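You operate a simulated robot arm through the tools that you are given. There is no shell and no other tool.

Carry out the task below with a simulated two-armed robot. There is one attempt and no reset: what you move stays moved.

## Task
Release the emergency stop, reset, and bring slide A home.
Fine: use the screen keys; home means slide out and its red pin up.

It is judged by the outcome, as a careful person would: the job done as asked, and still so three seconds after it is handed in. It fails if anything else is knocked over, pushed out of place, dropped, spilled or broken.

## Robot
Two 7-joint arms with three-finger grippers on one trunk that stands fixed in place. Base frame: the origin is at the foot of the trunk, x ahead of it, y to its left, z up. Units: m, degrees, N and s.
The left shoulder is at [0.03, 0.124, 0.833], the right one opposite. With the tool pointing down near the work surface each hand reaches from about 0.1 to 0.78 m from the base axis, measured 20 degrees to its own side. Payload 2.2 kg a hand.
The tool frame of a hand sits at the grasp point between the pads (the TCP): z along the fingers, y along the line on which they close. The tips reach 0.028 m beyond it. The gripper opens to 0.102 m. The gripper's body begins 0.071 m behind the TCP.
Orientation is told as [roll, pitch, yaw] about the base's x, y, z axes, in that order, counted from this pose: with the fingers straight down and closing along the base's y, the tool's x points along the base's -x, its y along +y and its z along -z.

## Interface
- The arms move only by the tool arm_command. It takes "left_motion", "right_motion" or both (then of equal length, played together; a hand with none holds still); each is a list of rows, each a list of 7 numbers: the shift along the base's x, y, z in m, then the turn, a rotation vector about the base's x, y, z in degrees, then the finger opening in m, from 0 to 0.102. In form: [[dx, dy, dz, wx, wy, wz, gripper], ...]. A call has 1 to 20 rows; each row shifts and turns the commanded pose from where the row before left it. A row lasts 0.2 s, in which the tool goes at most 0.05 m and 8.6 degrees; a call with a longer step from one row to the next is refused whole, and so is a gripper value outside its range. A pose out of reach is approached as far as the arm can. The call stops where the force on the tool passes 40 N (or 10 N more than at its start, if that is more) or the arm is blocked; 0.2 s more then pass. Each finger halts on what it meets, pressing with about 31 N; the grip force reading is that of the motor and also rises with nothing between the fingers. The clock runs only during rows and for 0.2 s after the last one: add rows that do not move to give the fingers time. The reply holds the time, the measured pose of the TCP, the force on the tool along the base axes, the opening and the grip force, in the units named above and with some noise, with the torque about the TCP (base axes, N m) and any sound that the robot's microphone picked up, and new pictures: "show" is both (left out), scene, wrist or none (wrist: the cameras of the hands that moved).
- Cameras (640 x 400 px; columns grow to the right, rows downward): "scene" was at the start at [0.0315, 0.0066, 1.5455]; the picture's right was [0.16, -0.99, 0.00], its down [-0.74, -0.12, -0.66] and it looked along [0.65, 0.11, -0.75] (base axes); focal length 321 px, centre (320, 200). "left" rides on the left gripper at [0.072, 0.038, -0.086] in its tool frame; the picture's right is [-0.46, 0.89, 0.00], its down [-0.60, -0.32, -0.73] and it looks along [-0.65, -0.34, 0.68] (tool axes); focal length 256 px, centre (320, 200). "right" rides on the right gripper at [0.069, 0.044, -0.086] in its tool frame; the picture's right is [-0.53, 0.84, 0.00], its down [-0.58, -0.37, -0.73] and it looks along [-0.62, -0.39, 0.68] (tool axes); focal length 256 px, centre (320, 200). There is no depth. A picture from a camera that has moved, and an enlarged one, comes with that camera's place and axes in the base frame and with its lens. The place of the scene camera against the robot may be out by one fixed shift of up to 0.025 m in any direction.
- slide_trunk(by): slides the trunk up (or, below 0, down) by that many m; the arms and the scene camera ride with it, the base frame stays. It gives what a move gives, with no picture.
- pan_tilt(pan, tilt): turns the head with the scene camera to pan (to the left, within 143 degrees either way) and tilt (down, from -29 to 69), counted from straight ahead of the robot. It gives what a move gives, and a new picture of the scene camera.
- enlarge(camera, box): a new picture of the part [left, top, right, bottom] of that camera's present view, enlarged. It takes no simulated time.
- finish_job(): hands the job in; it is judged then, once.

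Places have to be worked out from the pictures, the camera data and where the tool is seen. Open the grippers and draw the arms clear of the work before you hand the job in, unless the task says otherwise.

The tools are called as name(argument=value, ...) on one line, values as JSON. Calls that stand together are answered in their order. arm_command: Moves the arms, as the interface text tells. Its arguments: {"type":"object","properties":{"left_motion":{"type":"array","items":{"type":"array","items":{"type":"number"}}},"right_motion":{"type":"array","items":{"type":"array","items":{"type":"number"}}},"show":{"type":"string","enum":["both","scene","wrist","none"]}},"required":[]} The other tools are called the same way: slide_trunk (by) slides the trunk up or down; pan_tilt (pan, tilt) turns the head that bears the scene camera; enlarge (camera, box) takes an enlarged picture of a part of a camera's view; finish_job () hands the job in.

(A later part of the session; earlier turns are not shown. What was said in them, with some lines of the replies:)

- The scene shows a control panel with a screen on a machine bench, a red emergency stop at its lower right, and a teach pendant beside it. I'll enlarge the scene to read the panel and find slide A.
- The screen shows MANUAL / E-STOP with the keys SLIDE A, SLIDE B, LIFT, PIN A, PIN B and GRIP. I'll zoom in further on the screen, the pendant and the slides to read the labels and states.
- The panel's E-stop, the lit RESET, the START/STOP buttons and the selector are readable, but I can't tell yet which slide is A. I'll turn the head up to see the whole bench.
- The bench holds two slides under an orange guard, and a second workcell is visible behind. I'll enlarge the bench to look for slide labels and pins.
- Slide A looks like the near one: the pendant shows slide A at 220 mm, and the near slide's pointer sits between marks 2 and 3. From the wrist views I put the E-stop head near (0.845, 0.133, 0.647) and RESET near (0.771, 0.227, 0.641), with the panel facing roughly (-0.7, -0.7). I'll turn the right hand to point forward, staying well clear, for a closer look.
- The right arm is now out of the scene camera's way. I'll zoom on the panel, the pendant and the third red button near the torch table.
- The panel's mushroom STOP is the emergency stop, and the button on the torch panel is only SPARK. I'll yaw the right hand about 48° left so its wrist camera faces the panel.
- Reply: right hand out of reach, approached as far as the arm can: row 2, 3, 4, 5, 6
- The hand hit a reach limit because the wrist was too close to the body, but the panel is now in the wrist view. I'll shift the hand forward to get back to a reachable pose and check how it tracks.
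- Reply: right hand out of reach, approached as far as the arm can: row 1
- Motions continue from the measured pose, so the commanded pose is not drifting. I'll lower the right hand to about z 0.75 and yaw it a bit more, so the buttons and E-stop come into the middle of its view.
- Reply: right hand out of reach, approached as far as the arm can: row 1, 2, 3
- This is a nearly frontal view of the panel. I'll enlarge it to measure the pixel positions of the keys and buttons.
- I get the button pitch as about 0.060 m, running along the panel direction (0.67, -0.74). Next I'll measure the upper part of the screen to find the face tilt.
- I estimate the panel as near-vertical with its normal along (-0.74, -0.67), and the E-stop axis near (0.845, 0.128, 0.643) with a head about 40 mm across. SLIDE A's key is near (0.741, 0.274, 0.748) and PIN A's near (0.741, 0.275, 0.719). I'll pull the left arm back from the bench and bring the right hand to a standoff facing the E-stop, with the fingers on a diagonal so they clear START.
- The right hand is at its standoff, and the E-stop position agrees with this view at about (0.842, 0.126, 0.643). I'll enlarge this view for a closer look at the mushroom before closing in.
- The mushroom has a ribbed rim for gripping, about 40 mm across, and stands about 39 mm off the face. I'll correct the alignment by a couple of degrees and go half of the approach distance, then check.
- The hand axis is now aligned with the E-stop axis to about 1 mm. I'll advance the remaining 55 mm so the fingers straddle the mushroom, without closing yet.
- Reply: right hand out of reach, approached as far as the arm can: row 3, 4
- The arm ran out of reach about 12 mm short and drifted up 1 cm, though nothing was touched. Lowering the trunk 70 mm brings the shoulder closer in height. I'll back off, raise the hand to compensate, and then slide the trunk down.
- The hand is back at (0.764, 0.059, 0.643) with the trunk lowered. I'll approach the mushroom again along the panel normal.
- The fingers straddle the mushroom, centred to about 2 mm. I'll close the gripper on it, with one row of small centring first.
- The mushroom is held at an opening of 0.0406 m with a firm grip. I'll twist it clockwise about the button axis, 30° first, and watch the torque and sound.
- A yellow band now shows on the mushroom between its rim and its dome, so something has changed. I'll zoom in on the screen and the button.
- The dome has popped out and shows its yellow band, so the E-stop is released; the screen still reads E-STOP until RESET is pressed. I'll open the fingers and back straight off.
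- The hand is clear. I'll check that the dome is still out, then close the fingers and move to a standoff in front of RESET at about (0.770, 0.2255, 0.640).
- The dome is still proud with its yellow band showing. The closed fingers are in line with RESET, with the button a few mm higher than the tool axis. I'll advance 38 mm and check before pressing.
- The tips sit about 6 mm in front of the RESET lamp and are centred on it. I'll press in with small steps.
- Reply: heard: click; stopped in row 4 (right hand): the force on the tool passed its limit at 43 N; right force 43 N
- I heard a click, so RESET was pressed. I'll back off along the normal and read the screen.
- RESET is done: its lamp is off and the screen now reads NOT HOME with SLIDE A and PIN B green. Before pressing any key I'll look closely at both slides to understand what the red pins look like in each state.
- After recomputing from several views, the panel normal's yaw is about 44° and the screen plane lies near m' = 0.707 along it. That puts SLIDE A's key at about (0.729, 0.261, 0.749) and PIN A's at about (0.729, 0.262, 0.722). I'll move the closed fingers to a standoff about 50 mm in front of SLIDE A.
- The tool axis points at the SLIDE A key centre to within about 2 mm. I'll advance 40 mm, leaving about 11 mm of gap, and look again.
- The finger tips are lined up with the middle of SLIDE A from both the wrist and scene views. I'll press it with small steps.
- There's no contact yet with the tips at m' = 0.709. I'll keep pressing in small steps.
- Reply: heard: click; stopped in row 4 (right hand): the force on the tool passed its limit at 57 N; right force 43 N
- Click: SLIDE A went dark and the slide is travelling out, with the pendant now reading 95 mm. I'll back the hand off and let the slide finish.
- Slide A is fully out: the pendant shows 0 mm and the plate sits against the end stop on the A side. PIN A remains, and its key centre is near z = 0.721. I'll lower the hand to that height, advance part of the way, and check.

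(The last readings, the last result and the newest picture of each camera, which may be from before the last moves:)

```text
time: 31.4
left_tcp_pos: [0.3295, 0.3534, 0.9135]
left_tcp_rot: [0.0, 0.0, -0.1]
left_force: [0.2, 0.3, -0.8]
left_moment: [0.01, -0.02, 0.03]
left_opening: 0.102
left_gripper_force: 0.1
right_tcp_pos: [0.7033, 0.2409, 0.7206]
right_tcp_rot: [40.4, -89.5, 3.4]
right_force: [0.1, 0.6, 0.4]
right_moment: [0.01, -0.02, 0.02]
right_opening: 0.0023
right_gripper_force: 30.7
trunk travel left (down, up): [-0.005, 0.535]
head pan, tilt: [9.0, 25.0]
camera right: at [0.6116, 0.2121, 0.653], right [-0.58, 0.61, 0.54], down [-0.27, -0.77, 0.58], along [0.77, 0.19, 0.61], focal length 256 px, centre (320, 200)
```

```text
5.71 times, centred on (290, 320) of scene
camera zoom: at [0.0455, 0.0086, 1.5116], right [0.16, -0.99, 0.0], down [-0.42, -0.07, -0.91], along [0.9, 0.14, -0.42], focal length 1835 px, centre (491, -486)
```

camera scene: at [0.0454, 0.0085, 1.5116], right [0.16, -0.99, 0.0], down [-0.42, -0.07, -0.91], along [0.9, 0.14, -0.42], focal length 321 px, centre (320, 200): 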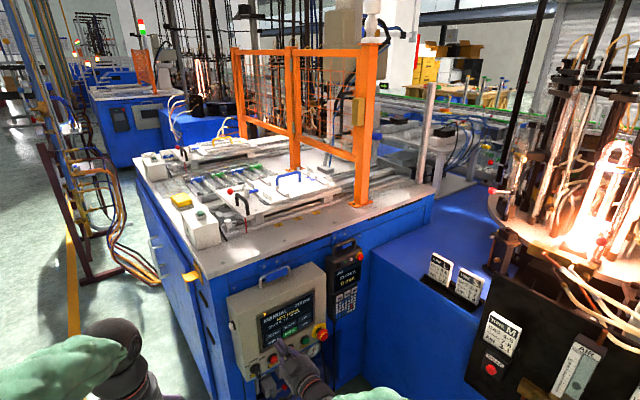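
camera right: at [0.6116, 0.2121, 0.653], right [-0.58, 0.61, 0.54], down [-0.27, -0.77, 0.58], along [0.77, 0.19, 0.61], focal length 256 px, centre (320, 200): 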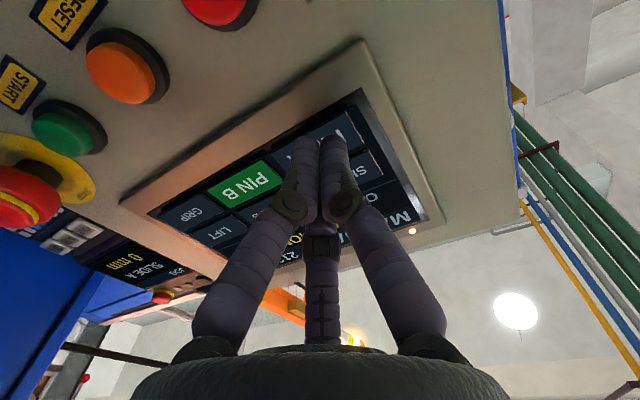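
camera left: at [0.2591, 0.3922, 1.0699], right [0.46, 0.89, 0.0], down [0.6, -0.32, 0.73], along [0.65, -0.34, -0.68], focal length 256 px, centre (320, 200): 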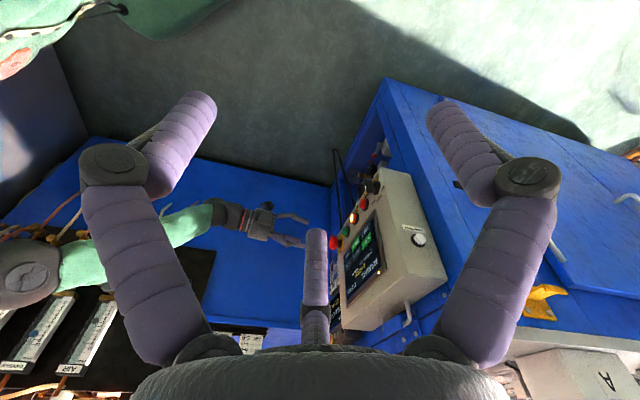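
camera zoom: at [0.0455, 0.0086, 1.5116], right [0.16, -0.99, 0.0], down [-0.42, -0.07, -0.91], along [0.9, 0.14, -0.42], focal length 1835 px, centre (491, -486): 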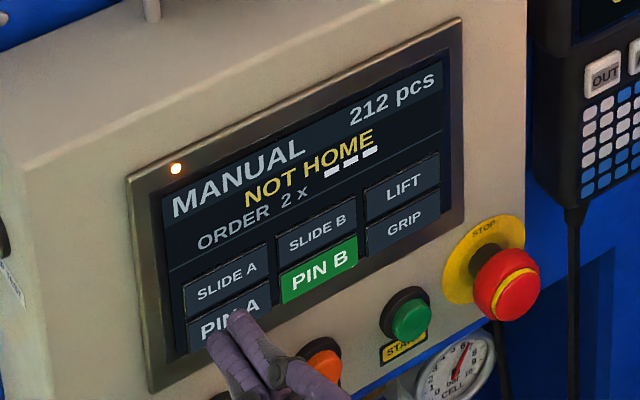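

The tips are aimed at the PIN A key, about 11 mm off. I'll press in small steps.

arm_command(right_motion=[[0.0029, 0.0028, 0.001, 0, 0, 0, 0.0], [0.0029, 0.0028, 0, 0, 0, 0, 0.0], [0.0022, 0.0021, 0, 0, 0, 0, 0.0], [0.0018, 0.0017, 0, 0, 0, 0, 0.0], [0.0018, 0.0017, 0, 0, 0, 0, 0.0], [0.0018, 0.0017, 0, 0, 0, 0, 0.0]], show="scene")

enlarge(camera="scene", box=[225, 260, 375, 380])

enlarge(camera="scene", box=[130, 130, 370, 260])

```text
time: 32.6
left_tcp_pos: [0.3287, 0.3523, 0.9159]
left_tcp_rot: [0.0, -0.3, 0.0]
left_force: [-0.2, -0.2, -0.2]
left_moment: [-0.01, 0.0, 0.02]
left_opening: 0.1019
left_gripper_force: 0.1
right_tcp_pos: [0.7119, 0.2486, 0.7191]
right_tcp_rot: [49.4, -89.4, -5.3]
right_force: [-29.6, -28.8, 11.5]
right_moment: [0.08, -0.45, 0.37]
right_opening: 0.006
right_gripper_force: 31.3
trunk travel left (down, up): [-0.005, 0.535]
head pan, tilt: [9.0, 25.0]
heard: click
stopped in row 5 (right hand): the force on the tool passed its limit at 67 N (the readings are from after the stop); the commanded pose is now the measured one
camera scene: at [0.0411, 0.0053, 1.512], right [0.16, -0.99, 0.0], down [-0.42, -0.06, -0.91], along [0.9, 0.14, -0.42], focal length 321 px, centre (320, 200)
```

scene: 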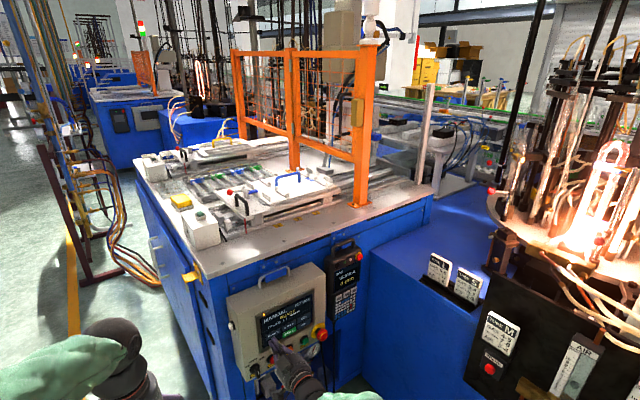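

```text
3.33 times, centred on (300, 320) of scene
camera zoom: at [0.0411, 0.0053, 1.512], right [0.16, -0.99, 0.0], down [-0.42, -0.06, -0.91], along [0.9, 0.14, -0.42], focal length 1070 px, centre (387, -200)
```

zoom: 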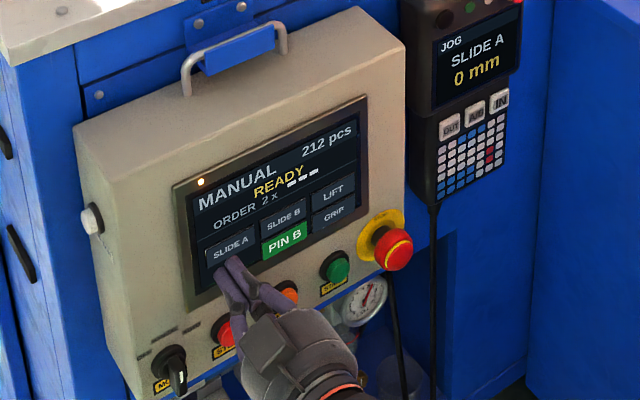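

```text
2.67 times, centred on (250, 195) of scene
camera zoom: at [0.0411, 0.0053, 1.512], right [0.16, -0.99, 0.0], down [-0.42, -0.06, -0.91], along [0.9, 0.14, -0.42], focal length 856 px, centre (507, 213)
```

zoom: 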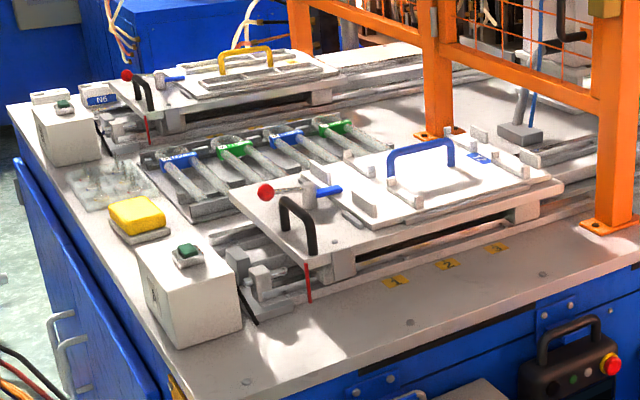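

Click, and the screen now reads READY. I'll back the hand off and confirm that PIN A is green and the slide state has settled.

arm_command(right_motion=[[-0.0072, -0.0069, 0.001, 0, 0, 0, 0.0], [-0.0144, -0.0139, 0, 0, 0, 0, 0.0], [-0.0216, -0.0208, 0, 0, 0, 0, 0.0], [-0.0216, -0.0208, 0, 0, 0, 0, 0.0], [-0.0216, -0.0208, 0, 0, 0, 0, 0.0], [0, 0, 0, 0, 0, 0, 0.0]], show="both")

enlarge(camera="scene", box=[225, 260, 375, 380])

enlarge(camera="scene", box=[190, 165, 300, 245])

enlarge(camera="scene", box=[150, 130, 240, 190])

```text
time: 34.0
left_tcp_pos: [0.3299, 0.3533, 0.9131]
left_tcp_rot: [0.1, 0.0, 0.0]
left_force: [0.1, -0.4, -0.3]
left_moment: [0.0, 0.02, 0.0]
left_opening: 0.102
left_gripper_force: 0.0
right_tcp_pos: [0.6255, 0.1678, 0.7195]
right_tcp_rot: [33.0, -89.3, 11.0]
right_force: [-0.3, 0.4, 0.0]
right_moment: [0.03, -0.01, -0.01]
right_opening: 0.002
right_gripper_force: 31.4
trunk travel left (down, up): [-0.005, 0.535]
head pan, tilt: [9.0, 25.0]
camera scene: at [0.0453, 0.0084, 1.5116], right [0.16, -0.99, 0.0], down [-0.42, -0.07, -0.91], along [0.9, 0.14, -0.42], focal length 321 px, centre (320, 200)
camera right: at [0.5333, 0.1395, 0.6527], right [-0.58, 0.61, 0.54], down [-0.27, -0.77, 0.58], along [0.77, 0.19, 0.61], focal length 256 px, centre (320, 200)
```

scene: 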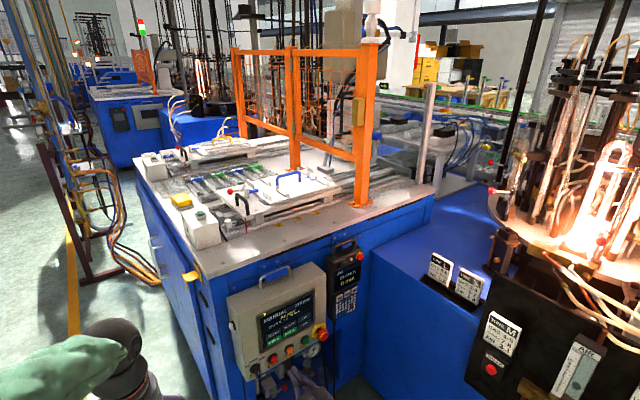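
right: 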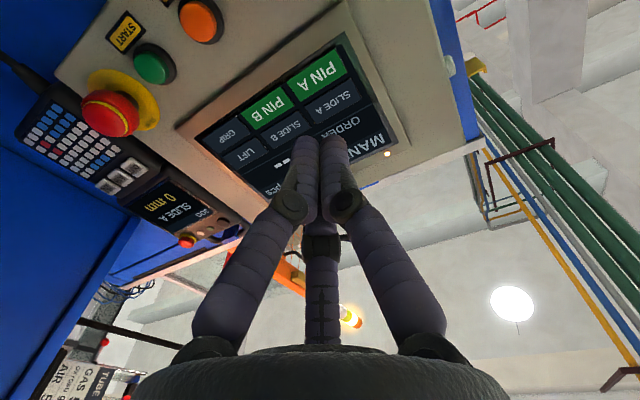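

```text
3.33 times, centred on (300, 320) of scene
camera zoom: at [0.0453, 0.0084, 1.5116], right [0.16, -0.99, 0.0], down [-0.42, -0.07, -0.91], along [0.9, 0.14, -0.42], focal length 1070 px, centre (387, -200)
```

zoom: 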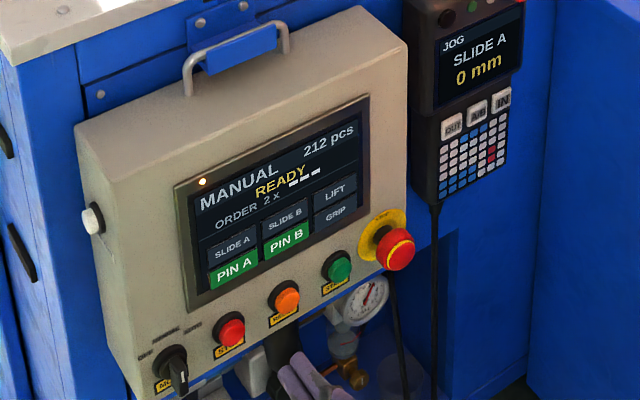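

```text
5.00 times, centred on (245, 205) of scene
camera zoom: at [0.0453, 0.0084, 1.5116], right [0.16, -0.99, 0.0], down [-0.42, -0.07, -0.91], along [0.9, 0.14, -0.42], focal length 1606 px, centre (695, 175)
```

zoom: 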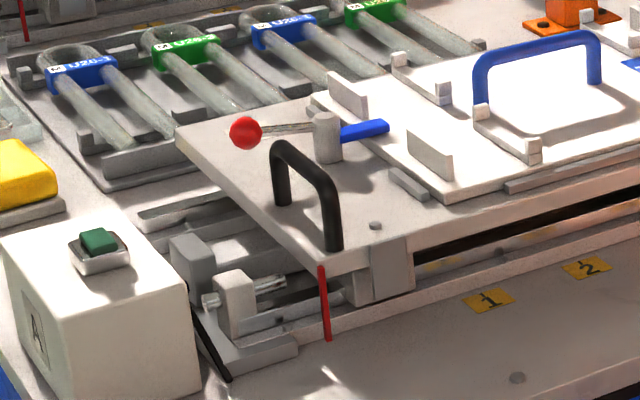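

```text
6.67 times, centred on (195, 160) of scene
camera zoom: at [0.0453, 0.0084, 1.5116], right [0.16, -0.99, 0.0], down [-0.42, -0.07, -0.91], along [0.9, 0.14, -0.42], focal length 2141 px, centre (1153, 467)
```

zoom: 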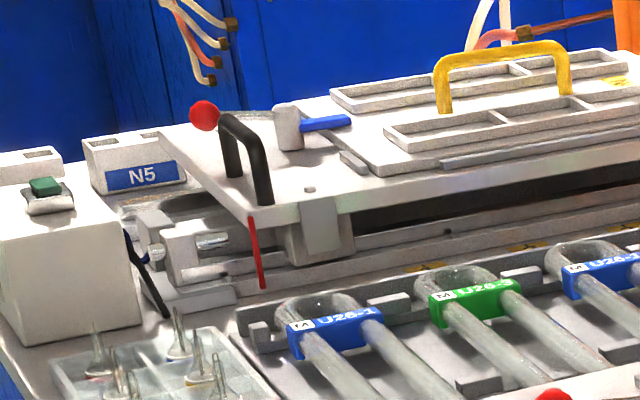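

The screen reads READY with SLIDE A dark, PIN A green and the pendant at 0 mm. I'll check that slide A's red pin is physically up by looking at the rest of the slide.

enlarge(camera="scene", box=[250, 150, 380, 230])

enlarge(camera="scene", box=[215, 175, 275, 215])

enlarge(camera="scene", box=[215, 100, 375, 200])

```text
4.92 times, centred on (315, 190) of scene
camera zoom: at [0.0453, 0.0084, 1.5116], right [0.16, -0.99, 0.0], down [-0.42, -0.07, -0.91], along [0.9, 0.14, -0.42], focal length 1581 px, centre (345, 249)
```

zoom: 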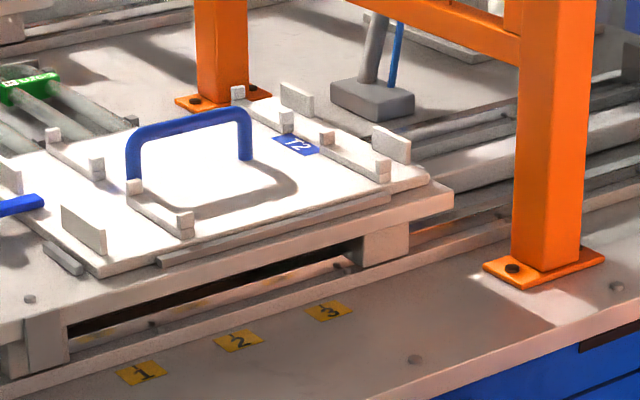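

```text
10.00 times, centred on (245, 195) of scene
camera zoom: at [0.0453, 0.0084, 1.5116], right [0.16, -0.99, 0.0], down [-0.42, -0.07, -0.91], along [0.9, 0.14, -0.42], focal length 3211 px, centre (1070, 250)
```

zoom: 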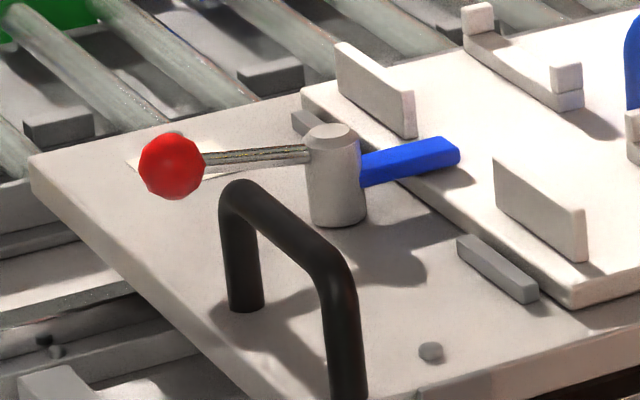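

```text
4.00 times, centred on (295, 150) of scene
camera zoom: at [0.0453, 0.0084, 1.5116], right [0.16, -0.99, 0.0], down [-0.42, -0.07, -0.91], along [0.9, 0.14, -0.42], focal length 1285 px, centre (420, 400)
```

zoom: 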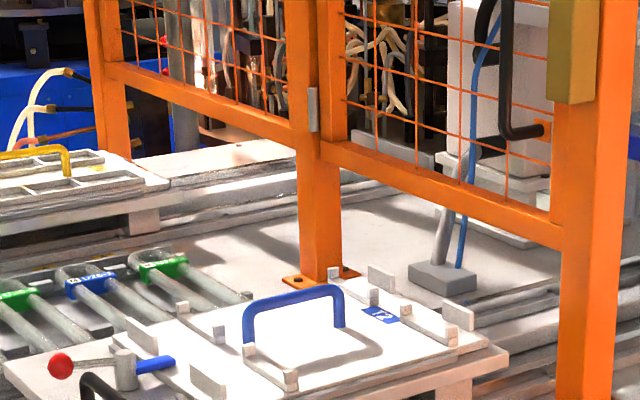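

The screen and pendant agree with home, but I haven't seen the red pin itself. I'll retract the right hand with the gripper open, then raise the trunk so the head camera can look down on slide A.

arm_command(right_motion=[[-0.012, -0.022, 0.008, -5.55, 5.76, 0, 0.03], [-0.012, -0.022, 0.008, -5.55, 5.76, 0, 0.06], [-0.012, -0.022, 0.012, -5.55, 5.76, 0, 0.08], [-0.012, -0.022, 0.015, -5.55, 5.76, 0, 0.1], [-0.012, -0.022, 0.015, -5.55, 5.76, 0, 0.1], [-0.012, -0.022, 0.015, -5.55, 5.76, 0, 0.1], [-0.005, -0.02, 0.015, -5.55, 5.76, 0, 0.1], [-0.005, -0.02, 0.015, -5.55, 5.76, 0, 0.1], [0, 0, 0, 0, 0, 0, 0.1]], show="scene")

```text
time: 36.0
left_tcp_pos: [0.3294, 0.3531, 0.9134]
left_tcp_rot: [0.0, 0.1, 0.0]
left_force: [0.4, 0.4, -1.1]
left_moment: [0.02, 0.0, 0.02]
left_opening: 0.1021
left_gripper_force: 0.0
right_tcp_pos: [0.5458, -0.0023, 0.8211]
right_tcp_rot: [0.2, -25.3, 43.5]
right_force: [-0.2, 0.1, 0.0]
right_moment: [-0.03, -0.01, -0.03]
right_opening: 0.0999
right_gripper_force: 0.1
right hand out of reach, approached as far as the arm can: row 7
trunk travel left (down, up): [-0.005, 0.535]
head pan, tilt: [9.0, 25.0]
camera scene: at [0.0454, 0.0083, 1.5116], right [0.16, -0.99, 0.0], down [-0.42, -0.07, -0.91], along [0.9, 0.14, -0.42], focal length 321 px, centre (320, 200)
```

scene: 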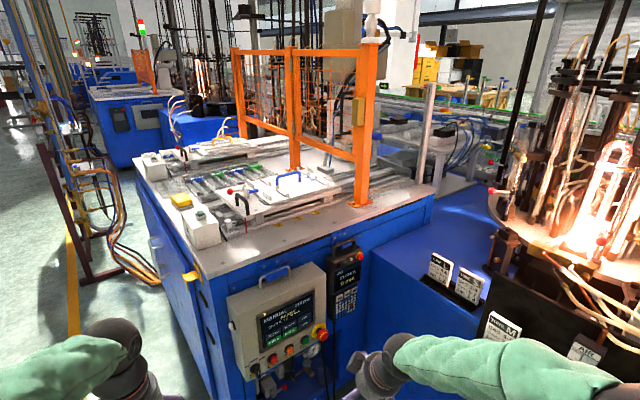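

The right hand is clear and open. I'll raise the trunk 0.35 m for a better view down onto the bench; both arms ride up with it in free air.

slide_trunk(by=0.35)

pan_tilt(pan=9, tilt=38)

enlarge(camera="scene", box=[160, 80, 400, 240])

```text
time: 39.5
left_tcp_pos: [0.3292, 0.3535, 1.2644]
left_tcp_rot: [0.2, -0.1, 0.0]
left_force: [0.1, -0.3, -0.2]
left_moment: [0.0, -0.03, 0.02]
left_opening: 0.1022
left_gripper_force: 0.2
right_tcp_pos: [0.5467, -0.0036, 1.172]
right_tcp_rot: [0.3, -25.3, 43.5]
right_force: [0.4, 0.2, 0.2]
right_moment: [-0.02, 0.01, 0.01]
right_opening: 0.0998
right_gripper_force: 0.2
trunk travel left (down, up): [-0.355, 0.185]
head pan, tilt: [9.0, 25.0]
```

```text
time: 40.2
left_tcp_pos: [0.3285, 0.3539, 1.2635]
left_tcp_rot: [-0.1, 0.0, -0.1]
left_force: [0.7, 0.1, -0.5]
left_moment: [-0.03, -0.01, 0.0]
left_opening: 0.1018
left_gripper_force: 0.1
right_tcp_pos: [0.5452, -0.0025, 1.1723]
right_tcp_rot: [0.2, -25.4, 43.5]
right_force: [-0.2, 0.0, 0.3]
right_moment: [0.01, -0.02, -0.01]
right_opening: 0.0999
right_gripper_force: 0.1
trunk travel left (down, up): [-0.355, 0.185]
head pan, tilt: [9.0, 38.0]
camera scene: at [0.0397, 0.0076, 1.8413], right [0.16, -0.99, 0.0], down [-0.61, -0.1, -0.79], along [0.78, 0.12, -0.62], focal length 321 px, centre (320, 200)
```

scene: 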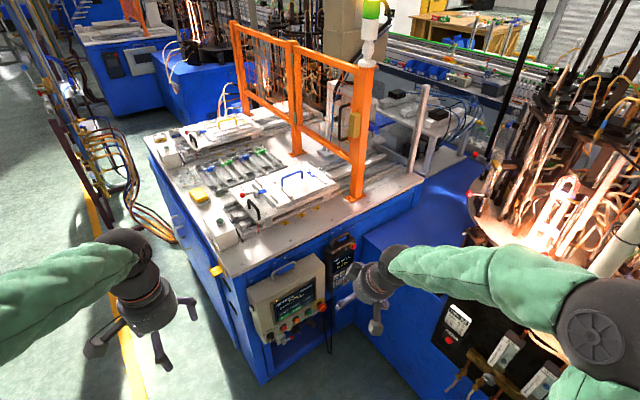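

```text
2.50 times, centred on (280, 160) of scene
camera zoom: at [0.0397, 0.0076, 1.8413], right [0.16, -0.99, 0.0], down [-0.61, -0.1, -0.79], along [0.78, 0.12, -0.62], focal length 803 px, centre (420, 300)
```

zoom: 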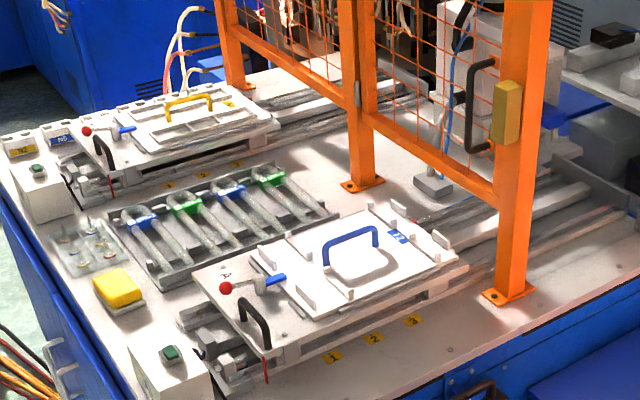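

The "A" label is now visible on the near slide, so that was the right one. I'll zoom on both slides' red items to check the pins.

enlarge(camera="scene", box=[235, 165, 315, 225])

enlarge(camera="scene", box=[160, 105, 270, 175])

enlarge(camera="scene", box=[215, 185, 275, 245])

enlarge(camera="scene", box=[250, 260, 360, 350])

enlarge(camera="scene", box=[290, 130, 430, 220])

```text
6.67 times, centred on (275, 195) of scene
camera zoom: at [0.0397, 0.0076, 1.8413], right [0.16, -0.99, 0.0], down [-0.61, -0.1, -0.79], along [0.78, 0.12, -0.62], focal length 2141 px, centre (620, 233)
```

zoom: 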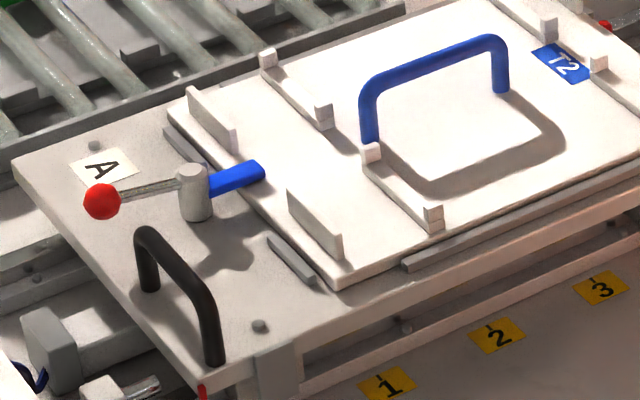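

```text
5.71 times, centred on (215, 140) of scene
camera zoom: at [0.0397, 0.0076, 1.8413], right [0.16, -0.99, 0.0], down [-0.61, -0.1, -0.79], along [0.78, 0.12, -0.62], focal length 1835 px, centre (920, 543)
```

zoom: 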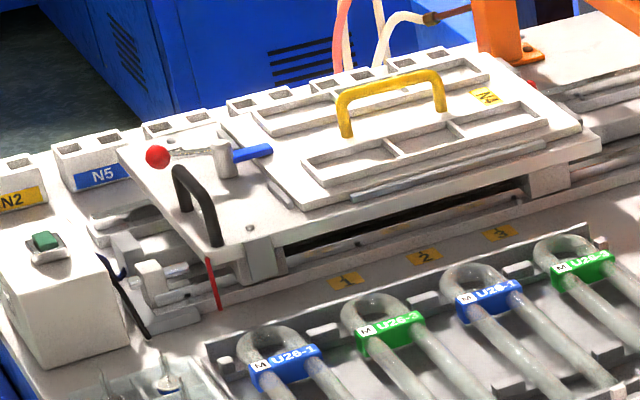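

```text
6.67 times, centred on (245, 215) of scene
camera zoom: at [0.0397, 0.0076, 1.8413], right [0.16, -0.99, 0.0], down [-0.61, -0.1, -0.79], along [0.78, 0.12, -0.62], focal length 2141 px, centre (820, 100)
```

zoom: 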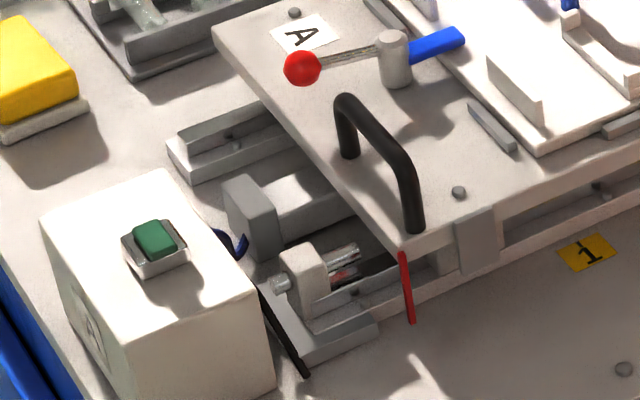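

```text
4.44 times, centred on (305, 305) of scene
camera zoom: at [0.0397, 0.0076, 1.8413], right [0.16, -0.99, 0.0], down [-0.61, -0.1, -0.79], along [0.78, 0.12, -0.62], focal length 1427 px, centre (387, -267)
```

zoom: 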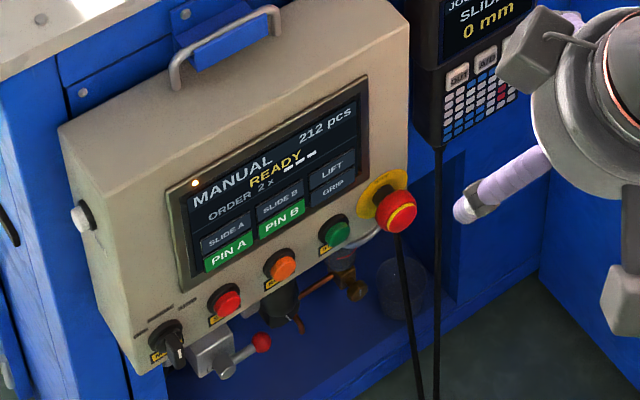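

```text
4.44 times, centred on (360, 175) of scene
camera zoom: at [0.0397, 0.0076, 1.8413], right [0.16, -0.99, 0.0], down [-0.61, -0.1, -0.79], along [0.78, 0.12, -0.62], focal length 1427 px, centre (142, 311)
```

zoom: 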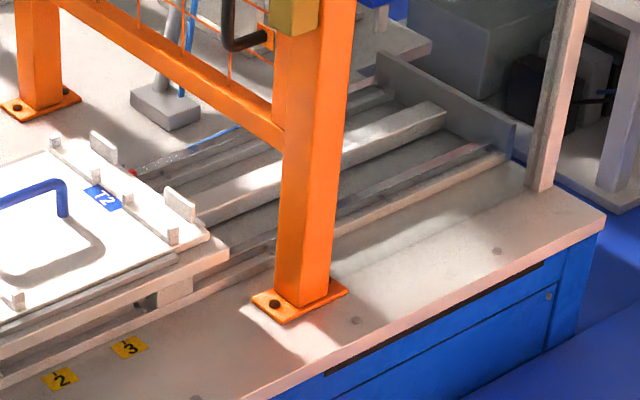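

There's a small red spot at the rear end of slide A next to the T2 tag, and a matching one on slide B near its rear tag. These look like the pins, so I'll zoom in on both.

enlarge(camera="scene", box=[300, 145, 350, 185])

enlarge(camera="scene", box=[230, 105, 280, 145])

```text
10.00 times, centred on (325, 165) of scene
camera zoom: at [0.0397, 0.0076, 1.8413], right [0.16, -0.99, 0.0], down [-0.61, -0.1, -0.79], along [0.78, 0.12, -0.62], focal length 3211 px, centre (270, 550)
```

zoom: 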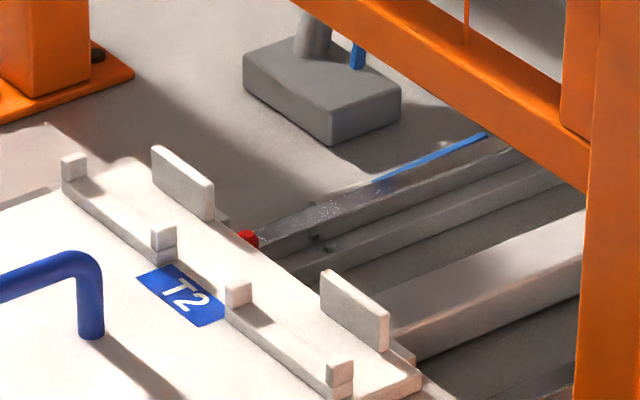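

```text
10.00 times, centred on (255, 125) of scene
camera zoom: at [0.0397, 0.0076, 1.8413], right [0.16, -0.99, 0.0], down [-0.61, -0.1, -0.79], along [0.78, 0.12, -0.62], focal length 3211 px, centre (970, 950)
```

zoom: 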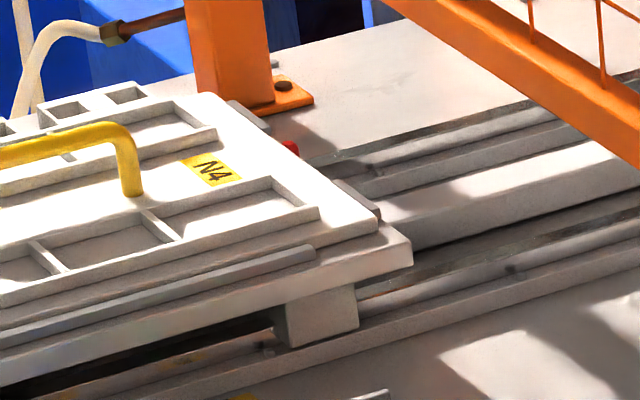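

Slide A's red pin stands up behind its plate just like slide B's. The slide is fully out at 0 mm, the screen reads READY with PIN A green, the E-stop is still released, and nothing else was disturbed. Both grippers are open and clear, so I'll hand in the job.

finish_job()

```text
The job is handed in.
```

I released the emergency stop, reset the machine and brought slide A home, and I have handed in the job.

- **Emergency stop:** I twisted the panel's mushroom button clockwise and its dome popped out. It was still out when I last checked.
- **Reset:** I pressed RESET, its lamp went out, and the screen changed from E-STOP to NOT HOME.
- **Slide A:** I pressed the SLIDE A screen key and the slide travelled out to its end stop. The pendant shows 0 mm.
- **Pin A:** I pressed the PIN A screen key. It turned green and the screen now reads READY. The red pin is up at the rear of slide A, matching slide B's.

Each press stopped at the arm's force limit, peaking at up to 67 N, but each registered with a single click. I saw no sign that anything else was moved. Both arms are clear of the work with the grippers open; the trunk is about 0.28 m higher than at the start, because I raised it to see the pin.
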